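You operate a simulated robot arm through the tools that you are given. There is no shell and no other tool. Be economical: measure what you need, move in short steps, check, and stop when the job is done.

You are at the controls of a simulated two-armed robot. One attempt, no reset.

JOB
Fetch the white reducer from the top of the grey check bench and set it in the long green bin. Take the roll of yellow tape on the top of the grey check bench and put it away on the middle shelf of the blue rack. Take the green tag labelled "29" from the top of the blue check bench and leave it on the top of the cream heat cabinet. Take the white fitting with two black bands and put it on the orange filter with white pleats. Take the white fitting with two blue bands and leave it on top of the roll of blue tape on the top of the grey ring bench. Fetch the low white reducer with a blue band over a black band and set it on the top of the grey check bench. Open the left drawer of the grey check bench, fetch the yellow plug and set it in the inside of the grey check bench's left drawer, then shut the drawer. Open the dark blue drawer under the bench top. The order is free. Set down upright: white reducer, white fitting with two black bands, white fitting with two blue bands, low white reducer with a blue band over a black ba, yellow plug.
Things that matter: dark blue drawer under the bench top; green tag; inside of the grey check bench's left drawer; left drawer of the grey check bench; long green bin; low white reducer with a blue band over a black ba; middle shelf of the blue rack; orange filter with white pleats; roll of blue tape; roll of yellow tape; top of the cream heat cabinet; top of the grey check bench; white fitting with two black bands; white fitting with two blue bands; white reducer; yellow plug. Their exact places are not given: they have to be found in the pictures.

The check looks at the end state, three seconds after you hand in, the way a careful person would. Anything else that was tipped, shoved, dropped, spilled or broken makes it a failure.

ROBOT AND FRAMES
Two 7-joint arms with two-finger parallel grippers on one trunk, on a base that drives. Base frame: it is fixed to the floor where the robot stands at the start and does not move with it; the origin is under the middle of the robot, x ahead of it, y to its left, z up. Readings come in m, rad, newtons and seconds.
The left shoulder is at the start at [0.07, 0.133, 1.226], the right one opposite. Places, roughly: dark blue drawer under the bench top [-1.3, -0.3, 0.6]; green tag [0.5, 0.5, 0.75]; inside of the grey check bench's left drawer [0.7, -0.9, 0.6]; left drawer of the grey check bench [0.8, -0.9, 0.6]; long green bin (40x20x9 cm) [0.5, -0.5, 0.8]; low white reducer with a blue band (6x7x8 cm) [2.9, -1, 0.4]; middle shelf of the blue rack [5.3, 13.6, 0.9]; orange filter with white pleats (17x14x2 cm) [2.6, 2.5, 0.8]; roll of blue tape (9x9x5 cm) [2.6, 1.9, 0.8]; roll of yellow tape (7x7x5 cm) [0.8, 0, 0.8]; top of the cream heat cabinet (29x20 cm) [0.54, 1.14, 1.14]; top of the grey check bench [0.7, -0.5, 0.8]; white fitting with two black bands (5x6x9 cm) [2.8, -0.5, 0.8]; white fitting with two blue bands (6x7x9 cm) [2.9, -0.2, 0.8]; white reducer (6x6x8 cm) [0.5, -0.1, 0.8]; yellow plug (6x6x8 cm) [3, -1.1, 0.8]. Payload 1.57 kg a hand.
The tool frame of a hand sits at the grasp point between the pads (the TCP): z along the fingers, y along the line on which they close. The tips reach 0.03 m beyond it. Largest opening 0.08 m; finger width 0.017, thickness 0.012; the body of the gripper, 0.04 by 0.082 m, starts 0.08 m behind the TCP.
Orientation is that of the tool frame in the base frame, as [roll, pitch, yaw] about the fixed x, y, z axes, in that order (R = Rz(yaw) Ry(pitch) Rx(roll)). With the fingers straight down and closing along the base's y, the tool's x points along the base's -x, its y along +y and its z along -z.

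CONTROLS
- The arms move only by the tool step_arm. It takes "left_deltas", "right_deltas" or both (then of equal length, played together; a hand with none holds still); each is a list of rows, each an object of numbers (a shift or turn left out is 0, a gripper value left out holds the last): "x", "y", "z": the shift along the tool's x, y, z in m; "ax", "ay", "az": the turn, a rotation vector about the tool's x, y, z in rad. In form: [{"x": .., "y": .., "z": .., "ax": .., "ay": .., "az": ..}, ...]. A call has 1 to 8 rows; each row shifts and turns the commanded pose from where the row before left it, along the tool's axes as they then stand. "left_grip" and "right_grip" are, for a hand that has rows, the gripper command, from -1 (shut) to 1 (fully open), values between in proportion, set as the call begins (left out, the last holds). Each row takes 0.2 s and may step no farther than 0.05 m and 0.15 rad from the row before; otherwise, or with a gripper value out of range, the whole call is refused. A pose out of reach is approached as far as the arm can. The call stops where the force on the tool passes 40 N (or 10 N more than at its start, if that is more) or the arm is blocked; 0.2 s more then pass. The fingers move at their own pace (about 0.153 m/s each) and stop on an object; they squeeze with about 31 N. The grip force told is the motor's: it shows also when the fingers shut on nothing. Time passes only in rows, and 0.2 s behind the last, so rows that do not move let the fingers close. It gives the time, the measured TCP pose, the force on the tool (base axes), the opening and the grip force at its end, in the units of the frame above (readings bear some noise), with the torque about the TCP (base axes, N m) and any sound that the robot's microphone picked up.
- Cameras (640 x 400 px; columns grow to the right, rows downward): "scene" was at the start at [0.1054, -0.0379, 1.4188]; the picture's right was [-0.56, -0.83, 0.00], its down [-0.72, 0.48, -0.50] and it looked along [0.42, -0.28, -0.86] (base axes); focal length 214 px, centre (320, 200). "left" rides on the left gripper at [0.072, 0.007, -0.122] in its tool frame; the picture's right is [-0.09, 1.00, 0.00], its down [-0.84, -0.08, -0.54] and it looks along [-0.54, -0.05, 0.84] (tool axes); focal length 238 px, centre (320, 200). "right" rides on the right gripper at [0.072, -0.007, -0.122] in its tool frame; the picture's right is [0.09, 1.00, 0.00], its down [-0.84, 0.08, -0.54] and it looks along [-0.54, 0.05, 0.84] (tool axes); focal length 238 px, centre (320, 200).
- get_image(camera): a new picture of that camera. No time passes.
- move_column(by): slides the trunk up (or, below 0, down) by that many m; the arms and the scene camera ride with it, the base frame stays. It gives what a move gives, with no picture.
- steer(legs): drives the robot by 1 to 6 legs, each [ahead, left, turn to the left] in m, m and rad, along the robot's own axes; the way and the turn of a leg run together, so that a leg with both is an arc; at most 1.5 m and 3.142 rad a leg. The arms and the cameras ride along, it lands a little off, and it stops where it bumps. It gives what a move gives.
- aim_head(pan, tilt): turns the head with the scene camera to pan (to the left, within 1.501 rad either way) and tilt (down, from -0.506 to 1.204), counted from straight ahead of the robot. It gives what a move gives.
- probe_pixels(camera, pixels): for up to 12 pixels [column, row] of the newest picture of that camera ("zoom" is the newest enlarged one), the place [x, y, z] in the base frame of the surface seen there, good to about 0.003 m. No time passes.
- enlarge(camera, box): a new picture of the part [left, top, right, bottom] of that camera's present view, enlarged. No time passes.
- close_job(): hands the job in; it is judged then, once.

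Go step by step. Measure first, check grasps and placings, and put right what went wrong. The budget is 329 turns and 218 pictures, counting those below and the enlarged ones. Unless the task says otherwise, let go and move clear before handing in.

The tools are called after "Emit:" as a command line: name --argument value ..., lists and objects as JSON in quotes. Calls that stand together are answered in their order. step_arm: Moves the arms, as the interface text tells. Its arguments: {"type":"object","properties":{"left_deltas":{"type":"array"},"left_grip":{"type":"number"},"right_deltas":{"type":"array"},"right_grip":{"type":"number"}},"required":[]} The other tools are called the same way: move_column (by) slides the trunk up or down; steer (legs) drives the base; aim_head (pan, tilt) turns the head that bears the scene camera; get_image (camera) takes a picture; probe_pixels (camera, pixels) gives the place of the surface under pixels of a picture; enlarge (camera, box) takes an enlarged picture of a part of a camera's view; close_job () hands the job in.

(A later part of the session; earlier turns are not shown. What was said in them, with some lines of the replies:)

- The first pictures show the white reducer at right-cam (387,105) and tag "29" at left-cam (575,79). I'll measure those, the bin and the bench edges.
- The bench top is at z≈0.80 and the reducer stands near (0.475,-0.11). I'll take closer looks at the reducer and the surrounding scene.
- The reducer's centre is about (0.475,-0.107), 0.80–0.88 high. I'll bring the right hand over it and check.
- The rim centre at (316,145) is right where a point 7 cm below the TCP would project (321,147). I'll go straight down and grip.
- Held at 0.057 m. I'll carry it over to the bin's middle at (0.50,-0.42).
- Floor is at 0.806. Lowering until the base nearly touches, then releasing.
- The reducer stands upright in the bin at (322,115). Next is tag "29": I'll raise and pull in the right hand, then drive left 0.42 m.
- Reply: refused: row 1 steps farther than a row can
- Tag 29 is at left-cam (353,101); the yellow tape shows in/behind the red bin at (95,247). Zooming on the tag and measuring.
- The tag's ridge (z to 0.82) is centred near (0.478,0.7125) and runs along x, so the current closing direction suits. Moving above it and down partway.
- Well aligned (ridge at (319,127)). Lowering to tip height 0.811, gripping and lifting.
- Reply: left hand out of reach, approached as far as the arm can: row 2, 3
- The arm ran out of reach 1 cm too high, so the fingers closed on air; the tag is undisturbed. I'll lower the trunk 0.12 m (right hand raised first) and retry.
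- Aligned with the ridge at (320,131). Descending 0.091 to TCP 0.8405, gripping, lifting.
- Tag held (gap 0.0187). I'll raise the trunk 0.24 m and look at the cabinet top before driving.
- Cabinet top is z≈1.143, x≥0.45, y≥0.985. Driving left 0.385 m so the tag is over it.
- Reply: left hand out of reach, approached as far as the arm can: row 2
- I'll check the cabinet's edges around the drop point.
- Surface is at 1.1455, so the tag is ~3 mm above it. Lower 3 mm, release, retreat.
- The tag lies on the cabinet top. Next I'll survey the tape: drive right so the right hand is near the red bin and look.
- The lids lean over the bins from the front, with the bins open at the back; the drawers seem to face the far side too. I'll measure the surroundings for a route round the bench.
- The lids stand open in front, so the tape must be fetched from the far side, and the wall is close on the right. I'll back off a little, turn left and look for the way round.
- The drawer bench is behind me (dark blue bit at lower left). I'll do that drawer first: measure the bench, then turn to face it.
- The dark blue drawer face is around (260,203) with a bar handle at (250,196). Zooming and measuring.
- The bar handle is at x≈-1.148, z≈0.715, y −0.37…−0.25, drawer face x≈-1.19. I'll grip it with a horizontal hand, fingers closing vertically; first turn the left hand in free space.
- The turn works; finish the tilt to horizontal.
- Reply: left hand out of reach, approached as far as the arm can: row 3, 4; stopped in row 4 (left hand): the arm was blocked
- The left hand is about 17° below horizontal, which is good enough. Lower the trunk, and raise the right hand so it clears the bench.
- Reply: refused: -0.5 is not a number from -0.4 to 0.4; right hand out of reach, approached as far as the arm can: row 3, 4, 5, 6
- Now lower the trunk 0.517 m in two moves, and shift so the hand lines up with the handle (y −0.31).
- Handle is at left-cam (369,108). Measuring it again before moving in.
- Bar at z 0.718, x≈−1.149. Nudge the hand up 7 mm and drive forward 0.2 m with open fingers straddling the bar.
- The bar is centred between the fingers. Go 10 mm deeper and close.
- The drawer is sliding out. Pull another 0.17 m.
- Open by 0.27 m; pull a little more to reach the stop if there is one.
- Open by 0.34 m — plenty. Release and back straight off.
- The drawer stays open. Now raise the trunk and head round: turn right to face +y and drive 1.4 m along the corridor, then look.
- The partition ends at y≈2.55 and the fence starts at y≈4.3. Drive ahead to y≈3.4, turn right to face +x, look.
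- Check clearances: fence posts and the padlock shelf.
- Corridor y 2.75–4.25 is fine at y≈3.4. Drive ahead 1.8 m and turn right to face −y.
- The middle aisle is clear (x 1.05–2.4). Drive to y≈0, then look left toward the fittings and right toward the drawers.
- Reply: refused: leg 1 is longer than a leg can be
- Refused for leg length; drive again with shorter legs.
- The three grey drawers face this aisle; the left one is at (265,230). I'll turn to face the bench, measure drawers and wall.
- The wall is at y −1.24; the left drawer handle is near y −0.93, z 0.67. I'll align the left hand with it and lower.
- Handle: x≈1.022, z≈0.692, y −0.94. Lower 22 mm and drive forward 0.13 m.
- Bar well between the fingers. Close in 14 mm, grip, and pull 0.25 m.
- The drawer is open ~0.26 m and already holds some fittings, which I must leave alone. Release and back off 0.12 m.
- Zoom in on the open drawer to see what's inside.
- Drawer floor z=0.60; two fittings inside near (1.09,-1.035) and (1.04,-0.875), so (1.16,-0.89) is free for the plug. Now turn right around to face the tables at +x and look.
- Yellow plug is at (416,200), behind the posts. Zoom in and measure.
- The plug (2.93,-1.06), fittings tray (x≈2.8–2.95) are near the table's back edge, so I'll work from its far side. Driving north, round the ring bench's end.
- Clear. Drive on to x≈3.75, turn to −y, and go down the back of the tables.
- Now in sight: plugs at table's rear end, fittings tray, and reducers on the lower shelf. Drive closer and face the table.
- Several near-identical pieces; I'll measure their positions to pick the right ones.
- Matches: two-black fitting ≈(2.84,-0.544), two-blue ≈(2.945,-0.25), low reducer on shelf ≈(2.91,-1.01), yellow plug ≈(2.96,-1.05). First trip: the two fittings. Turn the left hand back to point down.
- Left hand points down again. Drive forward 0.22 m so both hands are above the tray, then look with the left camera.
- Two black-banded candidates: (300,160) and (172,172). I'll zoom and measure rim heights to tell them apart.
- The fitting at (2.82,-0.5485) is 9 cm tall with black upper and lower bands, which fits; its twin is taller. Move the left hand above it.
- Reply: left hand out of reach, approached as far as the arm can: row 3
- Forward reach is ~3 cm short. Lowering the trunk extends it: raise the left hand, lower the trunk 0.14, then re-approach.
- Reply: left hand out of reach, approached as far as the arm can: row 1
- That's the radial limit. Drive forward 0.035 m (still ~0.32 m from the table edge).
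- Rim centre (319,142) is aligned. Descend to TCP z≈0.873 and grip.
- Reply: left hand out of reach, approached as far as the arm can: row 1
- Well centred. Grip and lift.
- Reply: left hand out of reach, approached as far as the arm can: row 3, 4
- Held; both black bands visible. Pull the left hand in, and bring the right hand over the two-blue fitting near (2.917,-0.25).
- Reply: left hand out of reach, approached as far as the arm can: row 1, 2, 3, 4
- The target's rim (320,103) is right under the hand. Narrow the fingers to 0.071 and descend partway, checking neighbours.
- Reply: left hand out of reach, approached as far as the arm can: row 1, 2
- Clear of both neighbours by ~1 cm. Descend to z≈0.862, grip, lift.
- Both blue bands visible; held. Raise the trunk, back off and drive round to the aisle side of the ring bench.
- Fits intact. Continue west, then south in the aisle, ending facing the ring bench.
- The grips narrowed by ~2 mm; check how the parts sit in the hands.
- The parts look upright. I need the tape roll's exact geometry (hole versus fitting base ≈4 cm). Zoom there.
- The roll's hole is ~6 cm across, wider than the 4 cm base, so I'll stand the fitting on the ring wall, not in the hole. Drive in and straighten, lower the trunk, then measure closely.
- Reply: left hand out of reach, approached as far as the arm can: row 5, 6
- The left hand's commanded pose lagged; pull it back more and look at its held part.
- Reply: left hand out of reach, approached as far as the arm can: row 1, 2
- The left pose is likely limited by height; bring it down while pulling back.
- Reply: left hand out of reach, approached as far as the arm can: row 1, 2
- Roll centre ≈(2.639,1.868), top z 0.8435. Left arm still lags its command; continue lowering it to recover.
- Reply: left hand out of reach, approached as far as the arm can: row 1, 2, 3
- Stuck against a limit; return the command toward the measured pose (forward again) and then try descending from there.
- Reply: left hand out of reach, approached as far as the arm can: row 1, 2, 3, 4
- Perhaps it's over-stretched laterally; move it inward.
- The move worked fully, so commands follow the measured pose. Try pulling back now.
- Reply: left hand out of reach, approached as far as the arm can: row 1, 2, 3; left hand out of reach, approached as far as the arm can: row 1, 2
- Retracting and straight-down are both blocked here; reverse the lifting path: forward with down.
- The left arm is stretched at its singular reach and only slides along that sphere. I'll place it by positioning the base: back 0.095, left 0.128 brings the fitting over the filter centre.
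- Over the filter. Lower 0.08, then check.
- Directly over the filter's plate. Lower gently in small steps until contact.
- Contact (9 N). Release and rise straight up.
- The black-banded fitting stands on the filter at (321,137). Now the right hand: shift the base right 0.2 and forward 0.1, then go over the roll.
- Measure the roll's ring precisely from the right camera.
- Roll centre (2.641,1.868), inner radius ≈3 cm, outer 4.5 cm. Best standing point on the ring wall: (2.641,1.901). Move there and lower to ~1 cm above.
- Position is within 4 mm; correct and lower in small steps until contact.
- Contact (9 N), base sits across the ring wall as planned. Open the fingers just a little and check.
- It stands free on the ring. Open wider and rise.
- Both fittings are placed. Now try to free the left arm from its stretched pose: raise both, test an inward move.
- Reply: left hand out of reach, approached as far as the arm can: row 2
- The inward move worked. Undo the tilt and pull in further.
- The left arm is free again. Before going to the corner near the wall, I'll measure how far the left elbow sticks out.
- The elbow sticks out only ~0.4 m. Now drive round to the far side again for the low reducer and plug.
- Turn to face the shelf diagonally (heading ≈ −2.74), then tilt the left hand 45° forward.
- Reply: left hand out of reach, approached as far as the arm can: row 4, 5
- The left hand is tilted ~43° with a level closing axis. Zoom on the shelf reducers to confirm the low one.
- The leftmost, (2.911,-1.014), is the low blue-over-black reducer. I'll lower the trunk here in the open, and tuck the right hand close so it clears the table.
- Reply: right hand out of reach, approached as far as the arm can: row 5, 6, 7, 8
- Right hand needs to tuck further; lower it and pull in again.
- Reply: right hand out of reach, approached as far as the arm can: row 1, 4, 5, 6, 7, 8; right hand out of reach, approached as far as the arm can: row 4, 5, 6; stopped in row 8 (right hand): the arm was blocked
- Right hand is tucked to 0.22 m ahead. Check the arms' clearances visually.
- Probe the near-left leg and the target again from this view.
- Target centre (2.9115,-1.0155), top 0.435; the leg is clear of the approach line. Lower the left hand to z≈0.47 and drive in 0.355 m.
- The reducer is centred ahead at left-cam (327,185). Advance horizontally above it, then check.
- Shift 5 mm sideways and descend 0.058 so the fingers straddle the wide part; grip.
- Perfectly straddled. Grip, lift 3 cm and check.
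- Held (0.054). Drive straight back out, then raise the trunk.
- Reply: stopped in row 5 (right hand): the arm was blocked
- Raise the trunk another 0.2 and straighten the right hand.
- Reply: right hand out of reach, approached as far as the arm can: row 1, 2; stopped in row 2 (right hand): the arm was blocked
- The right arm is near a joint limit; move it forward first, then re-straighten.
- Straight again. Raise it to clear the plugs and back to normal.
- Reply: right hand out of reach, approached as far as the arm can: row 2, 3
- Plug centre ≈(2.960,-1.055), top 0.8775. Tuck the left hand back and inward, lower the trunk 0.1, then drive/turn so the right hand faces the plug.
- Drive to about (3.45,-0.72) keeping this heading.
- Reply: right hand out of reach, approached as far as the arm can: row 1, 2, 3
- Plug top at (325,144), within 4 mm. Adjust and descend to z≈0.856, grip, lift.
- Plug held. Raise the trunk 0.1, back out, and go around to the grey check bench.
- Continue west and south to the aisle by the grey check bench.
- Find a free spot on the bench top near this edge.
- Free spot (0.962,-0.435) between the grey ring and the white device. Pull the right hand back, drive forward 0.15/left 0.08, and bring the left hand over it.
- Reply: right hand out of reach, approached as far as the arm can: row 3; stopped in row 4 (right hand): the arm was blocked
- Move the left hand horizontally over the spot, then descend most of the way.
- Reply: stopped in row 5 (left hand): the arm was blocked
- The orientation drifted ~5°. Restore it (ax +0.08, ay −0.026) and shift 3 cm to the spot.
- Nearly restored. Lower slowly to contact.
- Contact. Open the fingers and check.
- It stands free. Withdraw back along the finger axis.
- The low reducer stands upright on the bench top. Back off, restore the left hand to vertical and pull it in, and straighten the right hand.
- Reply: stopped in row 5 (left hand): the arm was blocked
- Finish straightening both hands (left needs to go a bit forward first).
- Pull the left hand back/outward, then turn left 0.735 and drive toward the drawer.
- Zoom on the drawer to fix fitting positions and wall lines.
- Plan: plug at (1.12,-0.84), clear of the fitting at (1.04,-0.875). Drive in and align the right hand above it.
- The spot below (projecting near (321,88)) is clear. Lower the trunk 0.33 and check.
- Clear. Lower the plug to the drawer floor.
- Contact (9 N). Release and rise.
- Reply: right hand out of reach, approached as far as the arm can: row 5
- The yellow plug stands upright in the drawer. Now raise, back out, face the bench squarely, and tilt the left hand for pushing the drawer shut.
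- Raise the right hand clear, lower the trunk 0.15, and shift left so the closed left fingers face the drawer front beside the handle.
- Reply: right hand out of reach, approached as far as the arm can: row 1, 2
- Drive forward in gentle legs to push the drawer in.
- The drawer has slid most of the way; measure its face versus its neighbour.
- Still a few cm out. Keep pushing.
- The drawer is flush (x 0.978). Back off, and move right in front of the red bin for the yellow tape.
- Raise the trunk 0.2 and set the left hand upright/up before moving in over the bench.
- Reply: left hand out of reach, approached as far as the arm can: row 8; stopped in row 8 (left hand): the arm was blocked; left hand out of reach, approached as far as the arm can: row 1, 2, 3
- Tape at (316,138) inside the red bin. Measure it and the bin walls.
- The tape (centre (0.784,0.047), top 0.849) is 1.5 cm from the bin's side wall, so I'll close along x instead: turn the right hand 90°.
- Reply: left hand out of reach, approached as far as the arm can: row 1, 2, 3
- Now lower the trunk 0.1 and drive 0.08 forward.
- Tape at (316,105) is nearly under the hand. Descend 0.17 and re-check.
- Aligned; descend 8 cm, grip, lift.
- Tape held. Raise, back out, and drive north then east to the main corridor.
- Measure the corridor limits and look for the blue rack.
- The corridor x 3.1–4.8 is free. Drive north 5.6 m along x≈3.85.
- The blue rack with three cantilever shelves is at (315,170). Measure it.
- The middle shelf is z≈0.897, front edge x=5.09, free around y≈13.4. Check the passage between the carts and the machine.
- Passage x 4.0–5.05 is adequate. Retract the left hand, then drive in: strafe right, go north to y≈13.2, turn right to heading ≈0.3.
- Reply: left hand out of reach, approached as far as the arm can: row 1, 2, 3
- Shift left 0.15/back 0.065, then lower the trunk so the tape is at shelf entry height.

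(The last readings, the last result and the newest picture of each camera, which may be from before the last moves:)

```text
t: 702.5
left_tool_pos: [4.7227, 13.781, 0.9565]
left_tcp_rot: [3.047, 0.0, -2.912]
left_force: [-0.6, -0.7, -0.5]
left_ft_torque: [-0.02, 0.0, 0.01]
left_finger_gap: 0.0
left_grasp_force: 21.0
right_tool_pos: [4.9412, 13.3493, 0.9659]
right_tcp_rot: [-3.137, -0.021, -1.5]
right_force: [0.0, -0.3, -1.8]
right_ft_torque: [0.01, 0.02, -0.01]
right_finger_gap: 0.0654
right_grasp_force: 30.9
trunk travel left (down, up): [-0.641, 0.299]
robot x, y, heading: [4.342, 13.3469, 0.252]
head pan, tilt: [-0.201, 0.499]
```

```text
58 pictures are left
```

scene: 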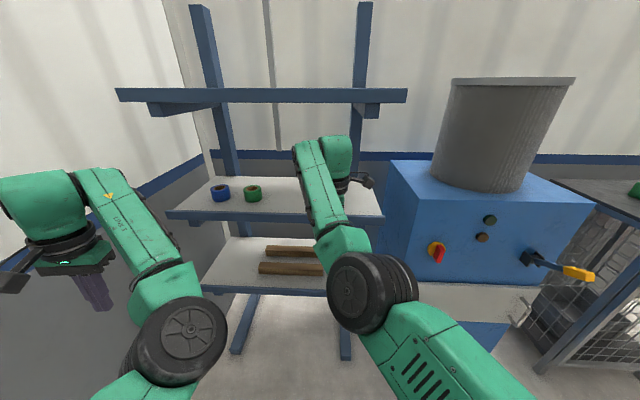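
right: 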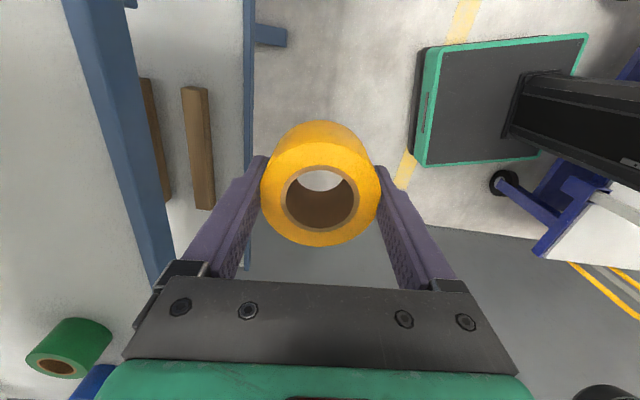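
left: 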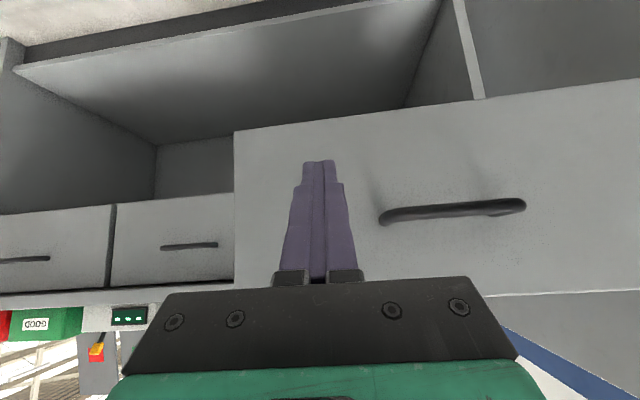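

Check the hand's top height against the upper shelf and the lip height.

Emit:
probe_pixels --camera "scene" --pixels '[[335, 142], [310, 150], [280, 96], [280, 105], [280, 213], [280, 200], [370, 205], [380, 100], [300, 185]]'

Emit:
probe_pixels --camera "right" --pixels '[[140, 200], [60, 200], [100, 100], [155, 285]]'

```text
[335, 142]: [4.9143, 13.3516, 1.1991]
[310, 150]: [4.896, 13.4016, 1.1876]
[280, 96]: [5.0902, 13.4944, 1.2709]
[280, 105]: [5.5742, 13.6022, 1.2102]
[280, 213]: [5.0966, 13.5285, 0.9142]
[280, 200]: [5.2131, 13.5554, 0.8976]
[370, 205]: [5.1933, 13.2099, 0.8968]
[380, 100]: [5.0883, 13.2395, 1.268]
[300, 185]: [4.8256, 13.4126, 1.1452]
```

```text
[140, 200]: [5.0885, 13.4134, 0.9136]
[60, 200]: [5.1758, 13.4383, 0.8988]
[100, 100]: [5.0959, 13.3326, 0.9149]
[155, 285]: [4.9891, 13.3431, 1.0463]
```

Clearances: hand top ~1.20 vs shelf underside ~1.25; tape bottom 0.934 vs lip 0.915. Drive in 0.23 m.

Emit:
steer --legs '[[0.13, -0.02, 0], [0.105, -0.019, 0]]'

Emit:
get_image --camera "right"

Emit:
get_image --camera "scene"

```text
t: 704.6
left_tool_pos: [4.9629, 13.801, 0.9572]
left_tcp_rot: [3.047, -0.001, -2.914]
left_force: [0.0, 0.9, -0.5]
left_ft_torque: [0.0, -0.01, 0.0]
left_finger_gap: 0.0001
left_grasp_force: 21.4
right_tool_pos: [5.1784, 13.368, 0.9655]
right_tcp_rot: [-3.138, -0.021, -1.504]
right_force: [-0.3, -0.1, -1.2]
right_ft_torque: [0.01, 0.03, -0.01]
right_finger_gap: 0.0652
right_grasp_force: 30.5
trunk travel left (down, up): [-0.641, 0.299]
robot x, y, heading: [4.5844, 13.3661, 0.247]
head pan, tilt: [-0.201, 0.499]
```

```text
57 pictures are left
```

right: 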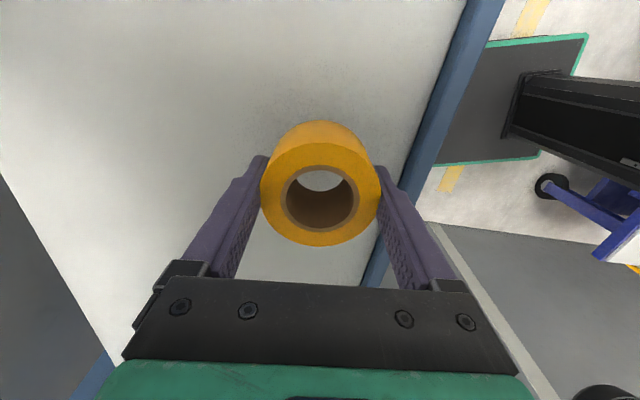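

```text
56 pictures are left
```

scene: 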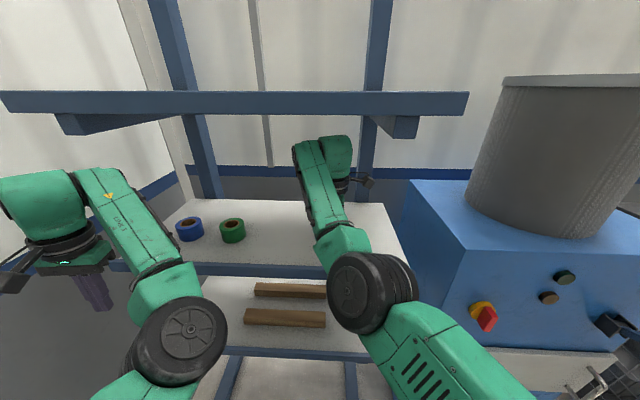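

Over the shelf with the lip clear. Lower to contact.

Emit:
step_arm --right_deltas '[{"z": 0.02}, {"z": 0.01}, {"z": 0.003}, {"z": 0.002}, {}]'

Emit:
step_arm --right_deltas '[{"z": 0.002}, {"z": 0.002}, {}]'

```text
t: 705.8
left_tool_pos: [4.9608, 13.8007, 0.9574]
left_tcp_rot: [3.048, 0.001, -2.917]
left_force: [-0.3, 0.4, 0.1]
left_ft_torque: [-0.02, 0.01, 0.04]
left_finger_gap: 0.0
left_grasp_force: 21.7
right_tool_pos: [5.1796, 13.3675, 0.9341]
right_tcp_rot: [-3.129, -0.021, -1.504]
right_force: [7.5, 1.9, 21.9]
right_ft_torque: [0.04, 0.44, -0.04]
right_finger_gap: 0.0654
right_grasp_force: 31.1
trunk travel left (down, up): [-0.641, 0.299]
robot x, y, heading: [4.5843, 13.3628, 0.244]
head pan, tilt: [-0.201, 0.499]
```

```text
t: 706.6
left_tool_pos: [4.959, 13.8013, 0.9585]
left_tcp_rot: [3.049, 0.005, -2.914]
left_force: [0.8, -0.4, 1.3]
left_ft_torque: [-0.03, -0.02, 0.02]
left_finger_gap: 0.0
left_grasp_force: 21.1
right_tool_pos: [5.1776, 13.3673, 0.9301]
right_tcp_rot: [-3.129, -0.022, -1.504]
right_force: [9.4, 0.1, 33.3]
right_ft_torque: [0.06, 0.95, -0.07]
right_finger_gap: 0.0653
right_grasp_force: 31.2
trunk travel left (down, up): [-0.641, 0.299]
robot x, y, heading: [4.5844, 13.3675, 0.247]
head pan, tilt: [-0.201, 0.499]
```

Firm contact. Ease up 3 mm and release, then rise.

Emit:
step_arm --right_deltas '[{"z": -0.004}, {}]'

Emit:
step_arm --right_deltas '[{}, {}, {}]' --right_grip 1

Emit:
step_arm --right_deltas '[{"z": -0.015}, {"z": -0.02}, {}]'

Emit:
get_image --camera "right"

```text
t: 707.2
left_tool_pos: [4.9607, 13.8013, 0.9574]
left_tcp_rot: [3.046, -0.001, -2.915]
left_force: [0.2, -0.1, -0.1]
left_ft_torque: [0.02, 0.0, -0.01]
left_finger_gap: 0.0
left_grasp_force: 21.7
right_tool_pos: [5.1779, 13.3666, 0.9305]
right_tcp_rot: [-3.139, -0.02, -1.503]
right_force: [3.9, 1.2, 11.2]
right_ft_torque: [-0.03, -0.29, 0.03]
right_finger_gap: 0.0653
right_grasp_force: 31.3
trunk travel left (down, up): [-0.641, 0.299]
robot x, y, heading: [4.5791, 13.3672, 0.247]
head pan, tilt: [-0.201, 0.499]
```

```text
t: 708.0
left_tool_pos: [4.9629, 13.8018, 0.9564]
left_tcp_rot: [3.047, 0.0, -2.915]
left_force: [0.0, 0.5, 0.3]
left_ft_torque: [0.01, 0.01, 0.0]
left_finger_gap: 0.0003
left_grasp_force: 21.2
right_tool_pos: [5.1787, 13.3678, 0.9312]
right_tcp_rot: [-3.137, -0.022, -1.504]
right_force: [2.4, 0.5, 4.7]
right_ft_torque: [0.05, 0.12, -0.08]
right_finger_gap: 0.078
right_grasp_force: 0.1
trunk travel left (down, up): [-0.641, 0.299]
robot x, y, heading: [4.5806, 13.3667, 0.25]
head pan, tilt: [-0.201, 0.499]
```

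```text
t: 708.8
left_tool_pos: [4.963, 13.802, 0.9568]
left_tcp_rot: [3.048, -0.001, -2.915]
left_force: [1.0, 0.4, 0.4]
left_ft_torque: [-0.01, -0.01, -0.03]
left_finger_gap: 0.0
left_grasp_force: 21.3
right_tool_pos: [5.1786, 13.3675, 0.9652]
right_tcp_rot: [-3.139, -0.022, -1.506]
right_force: [0.1, 0.9, -0.5]
right_ft_torque: [0.0, 0.01, 0.02]
right_finger_gap: 0.0801
right_grasp_force: 0.0
trunk travel left (down, up): [-0.641, 0.299]
robot x, y, heading: [4.5841, 13.366, 0.244]
head pan, tilt: [-0.201, 0.499]
```

```text
55 pictures are left
```

right: 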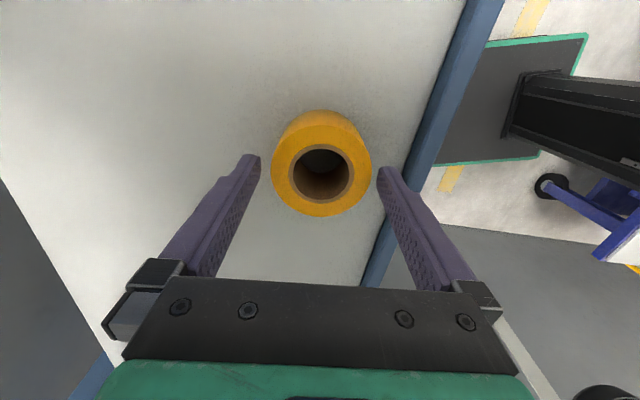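

The tape rests on the shelf. The front finger would drag it if I backed straight out, so slide sideways (tool −x) first.

Emit:
step_arm --right_deltas '[{"z": -0.006}, {"x": -0.02}, {"x": -0.025}, {"x": -0.025}, {}]'

Emit:
get_image --camera "right"

```text
t: 710.0
left_tool_pos: [4.9625, 13.8018, 0.9566]
left_tcp_rot: [3.048, 0.0, -2.915]
left_force: [-0.1, 0.1, 0.2]
left_ft_torque: [0.05, 0.02, 0.04]
left_finger_gap: 0.0
left_grasp_force: 21.5
right_tool_pos: [5.1854, 13.4224, 0.9902]
right_tcp_rot: [-3.075, 0.016, -1.519]
right_force: [0.1, 0.2, -0.5]
right_ft_torque: [0.03, 0.03, -0.02]
right_finger_gap: 0.08
right_grasp_force: 0.1
right hand out of reach, approached as far as the arm can: row 4
trunk travel left (down, up): [-0.641, 0.299]
robot x, y, heading: [4.5805, 13.3678, 0.247]
head pan, tilt: [-0.201, 0.499]
```

```text
54 pictures are left
```

right: 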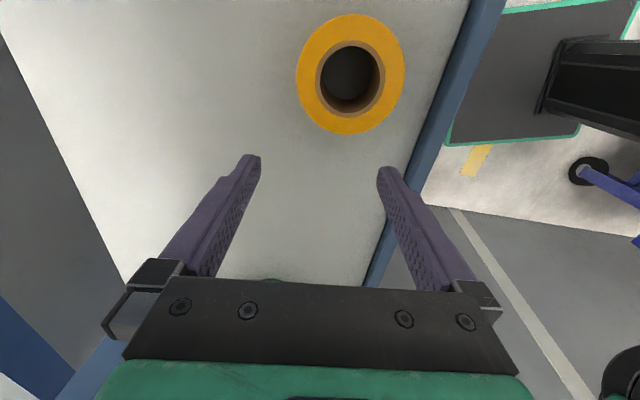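

Tape is free at (350,75). Back straight out in −x.

Emit:
steer --legs '[[-0.2425, 0.062, 0]]'

Emit:
get_image --camera "scene"

```text
t: 711.8
left_tool_pos: [4.7166, 13.8021, 0.9566]
left_tcp_rot: [3.047, -0.002, -2.92]
left_force: [0.0, 0.4, -0.3]
left_ft_torque: [0.03, 0.04, -0.01]
left_finger_gap: 0.0
left_grasp_force: 21.2
right_tool_pos: [4.9377, 13.4199, 0.9892]
right_tcp_rot: [-3.074, 0.017, -1.526]
right_force: [0.0, -0.6, 0.2]
right_ft_torque: [-0.01, -0.02, 0.01]
right_finger_gap: 0.08
right_grasp_force: 0.0
trunk travel left (down, up): [-0.641, 0.299]
robot x, y, heading: [4.3339, 13.3732, 0.244]
head pan, tilt: [-0.201, 0.499]
```

```text
53 pictures are left
```

scene: 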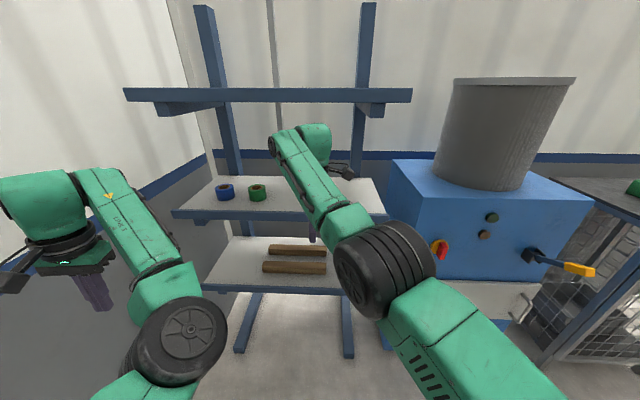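

Raise the trunk, turn right, and look back at the shelf to verify the tape.

Emit:
move_column --by 0.2

Emit:
steer --legs '[[0, 0, -1.0]]'

Emit:
aim_head --pan 0.85 --tilt 0.45

Emit:
get_image --camera "scene"

```text
t: 714.0
left_tool_pos: [4.7172, 13.8027, 1.1562]
left_tcp_rot: [3.046, 0.0, -2.921]
left_force: [0.3, 0.2, -0.7]
left_ft_torque: [-0.02, 0.03, 0.0]
left_finger_gap: 0.0
left_grasp_force: 21.3
right_tool_pos: [4.937, 13.423, 1.191]
right_tcp_rot: [-3.075, 0.015, -1.527]
right_force: [-0.6, 0.4, 0.4]
right_ft_torque: [0.0, 0.02, 0.01]
right_finger_gap: 0.0801
right_grasp_force: 0.2
trunk travel left (down, up): [-0.841, 0.099]
robot x, y, heading: [4.335, 13.3675, 0.243]
head pan, tilt: [-0.201, 0.499]
```

```text
t: 717.0
left_tool_pos: [4.9058, 13.2739, 1.1554]
left_tcp_rot: [3.049, -0.002, 2.35]
left_force: [-0.6, 0.2, 0.3]
left_ft_torque: [0.05, -0.03, -0.02]
left_finger_gap: 0.0
left_grasp_force: 21.0
right_tool_pos: [4.6987, 12.8848, 1.1916]
right_tcp_rot: [-3.075, 0.017, -2.535]
right_force: [0.4, 0.1, -0.1]
right_ft_torque: [-0.02, 0.01, 0.0]
right_finger_gap: 0.0799
right_grasp_force: 0.0
trunk travel left (down, up): [-0.841, 0.099]
robot x, y, heading: [4.337, 13.3702, -0.772]
head pan, tilt: [-0.201, 0.499]
```

```text
t: 718.3
left_tool_pos: [4.9042, 13.2739, 1.1565]
left_tcp_rot: [3.047, -0.001, 2.351]
left_force: [0.3, -0.9, 0.1]
left_ft_torque: [-0.01, 0.01, 0.01]
left_finger_gap: 0.0
left_grasp_force: 21.3
right_tool_pos: [4.6993, 12.8858, 1.1893]
right_tcp_rot: [-3.075, 0.015, -2.535]
right_force: [0.0, -0.3, 0.0]
right_ft_torque: [-0.02, 0.04, -0.01]
right_finger_gap: 0.08
right_grasp_force: 0.0
trunk travel left (down, up): [-0.841, 0.099]
robot x, y, heading: [4.3373, 13.3648, -0.77]
head pan, tilt: [0.85, 0.45]
```

```text
52 pictures are left
```

scene: 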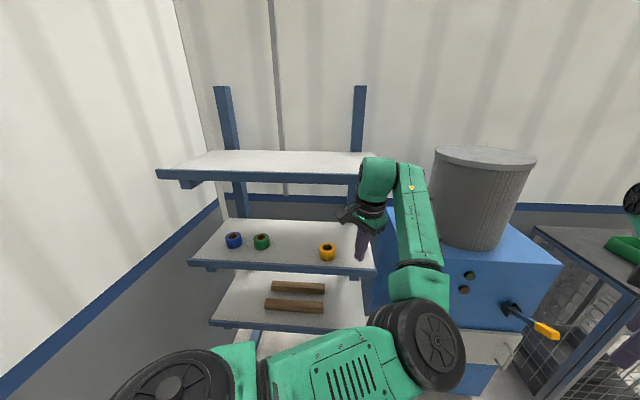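

The yellow tape sits on the middle shelf at (327,252), with the other rolls untouched and both hands empty and clear. Every other step was checked when I did it, so I'm handing in.

Emit:
close_job

```text
The job is handed in.
```

I completed all eight steps and handed the job in. I checked each placing in the pictures or readings when I made it, and did not go back to re-check them before handing in.

- **White reducer:** it stands upright in the long green bin.
- **Yellow tape:** it is on the middle shelf of the blue rack. I found it inside the red "HOLD" bin on the check bench.
- **Tag 29:** it lies on top of the cream heat cabinet.
- **Fitting with two black bands:** it stands upright on the orange filter.
- **Fitting with two blue bands:** it stands upright on the roll of blue tape, on one side of the ring. The roll's hole is wider than the fitting's base, so I could not centre it; it was steady when I left it.
- **Low reducer:** it stands upright on top of the grey check bench.
- **Yellow plug:** I set it upright in the left drawer, beside two white fittings that were already there. The drawer now sits flush with the one next to it, but I have not seen inside since it closed.
- **Dark blue drawer:** it is open by about 0.34 m.
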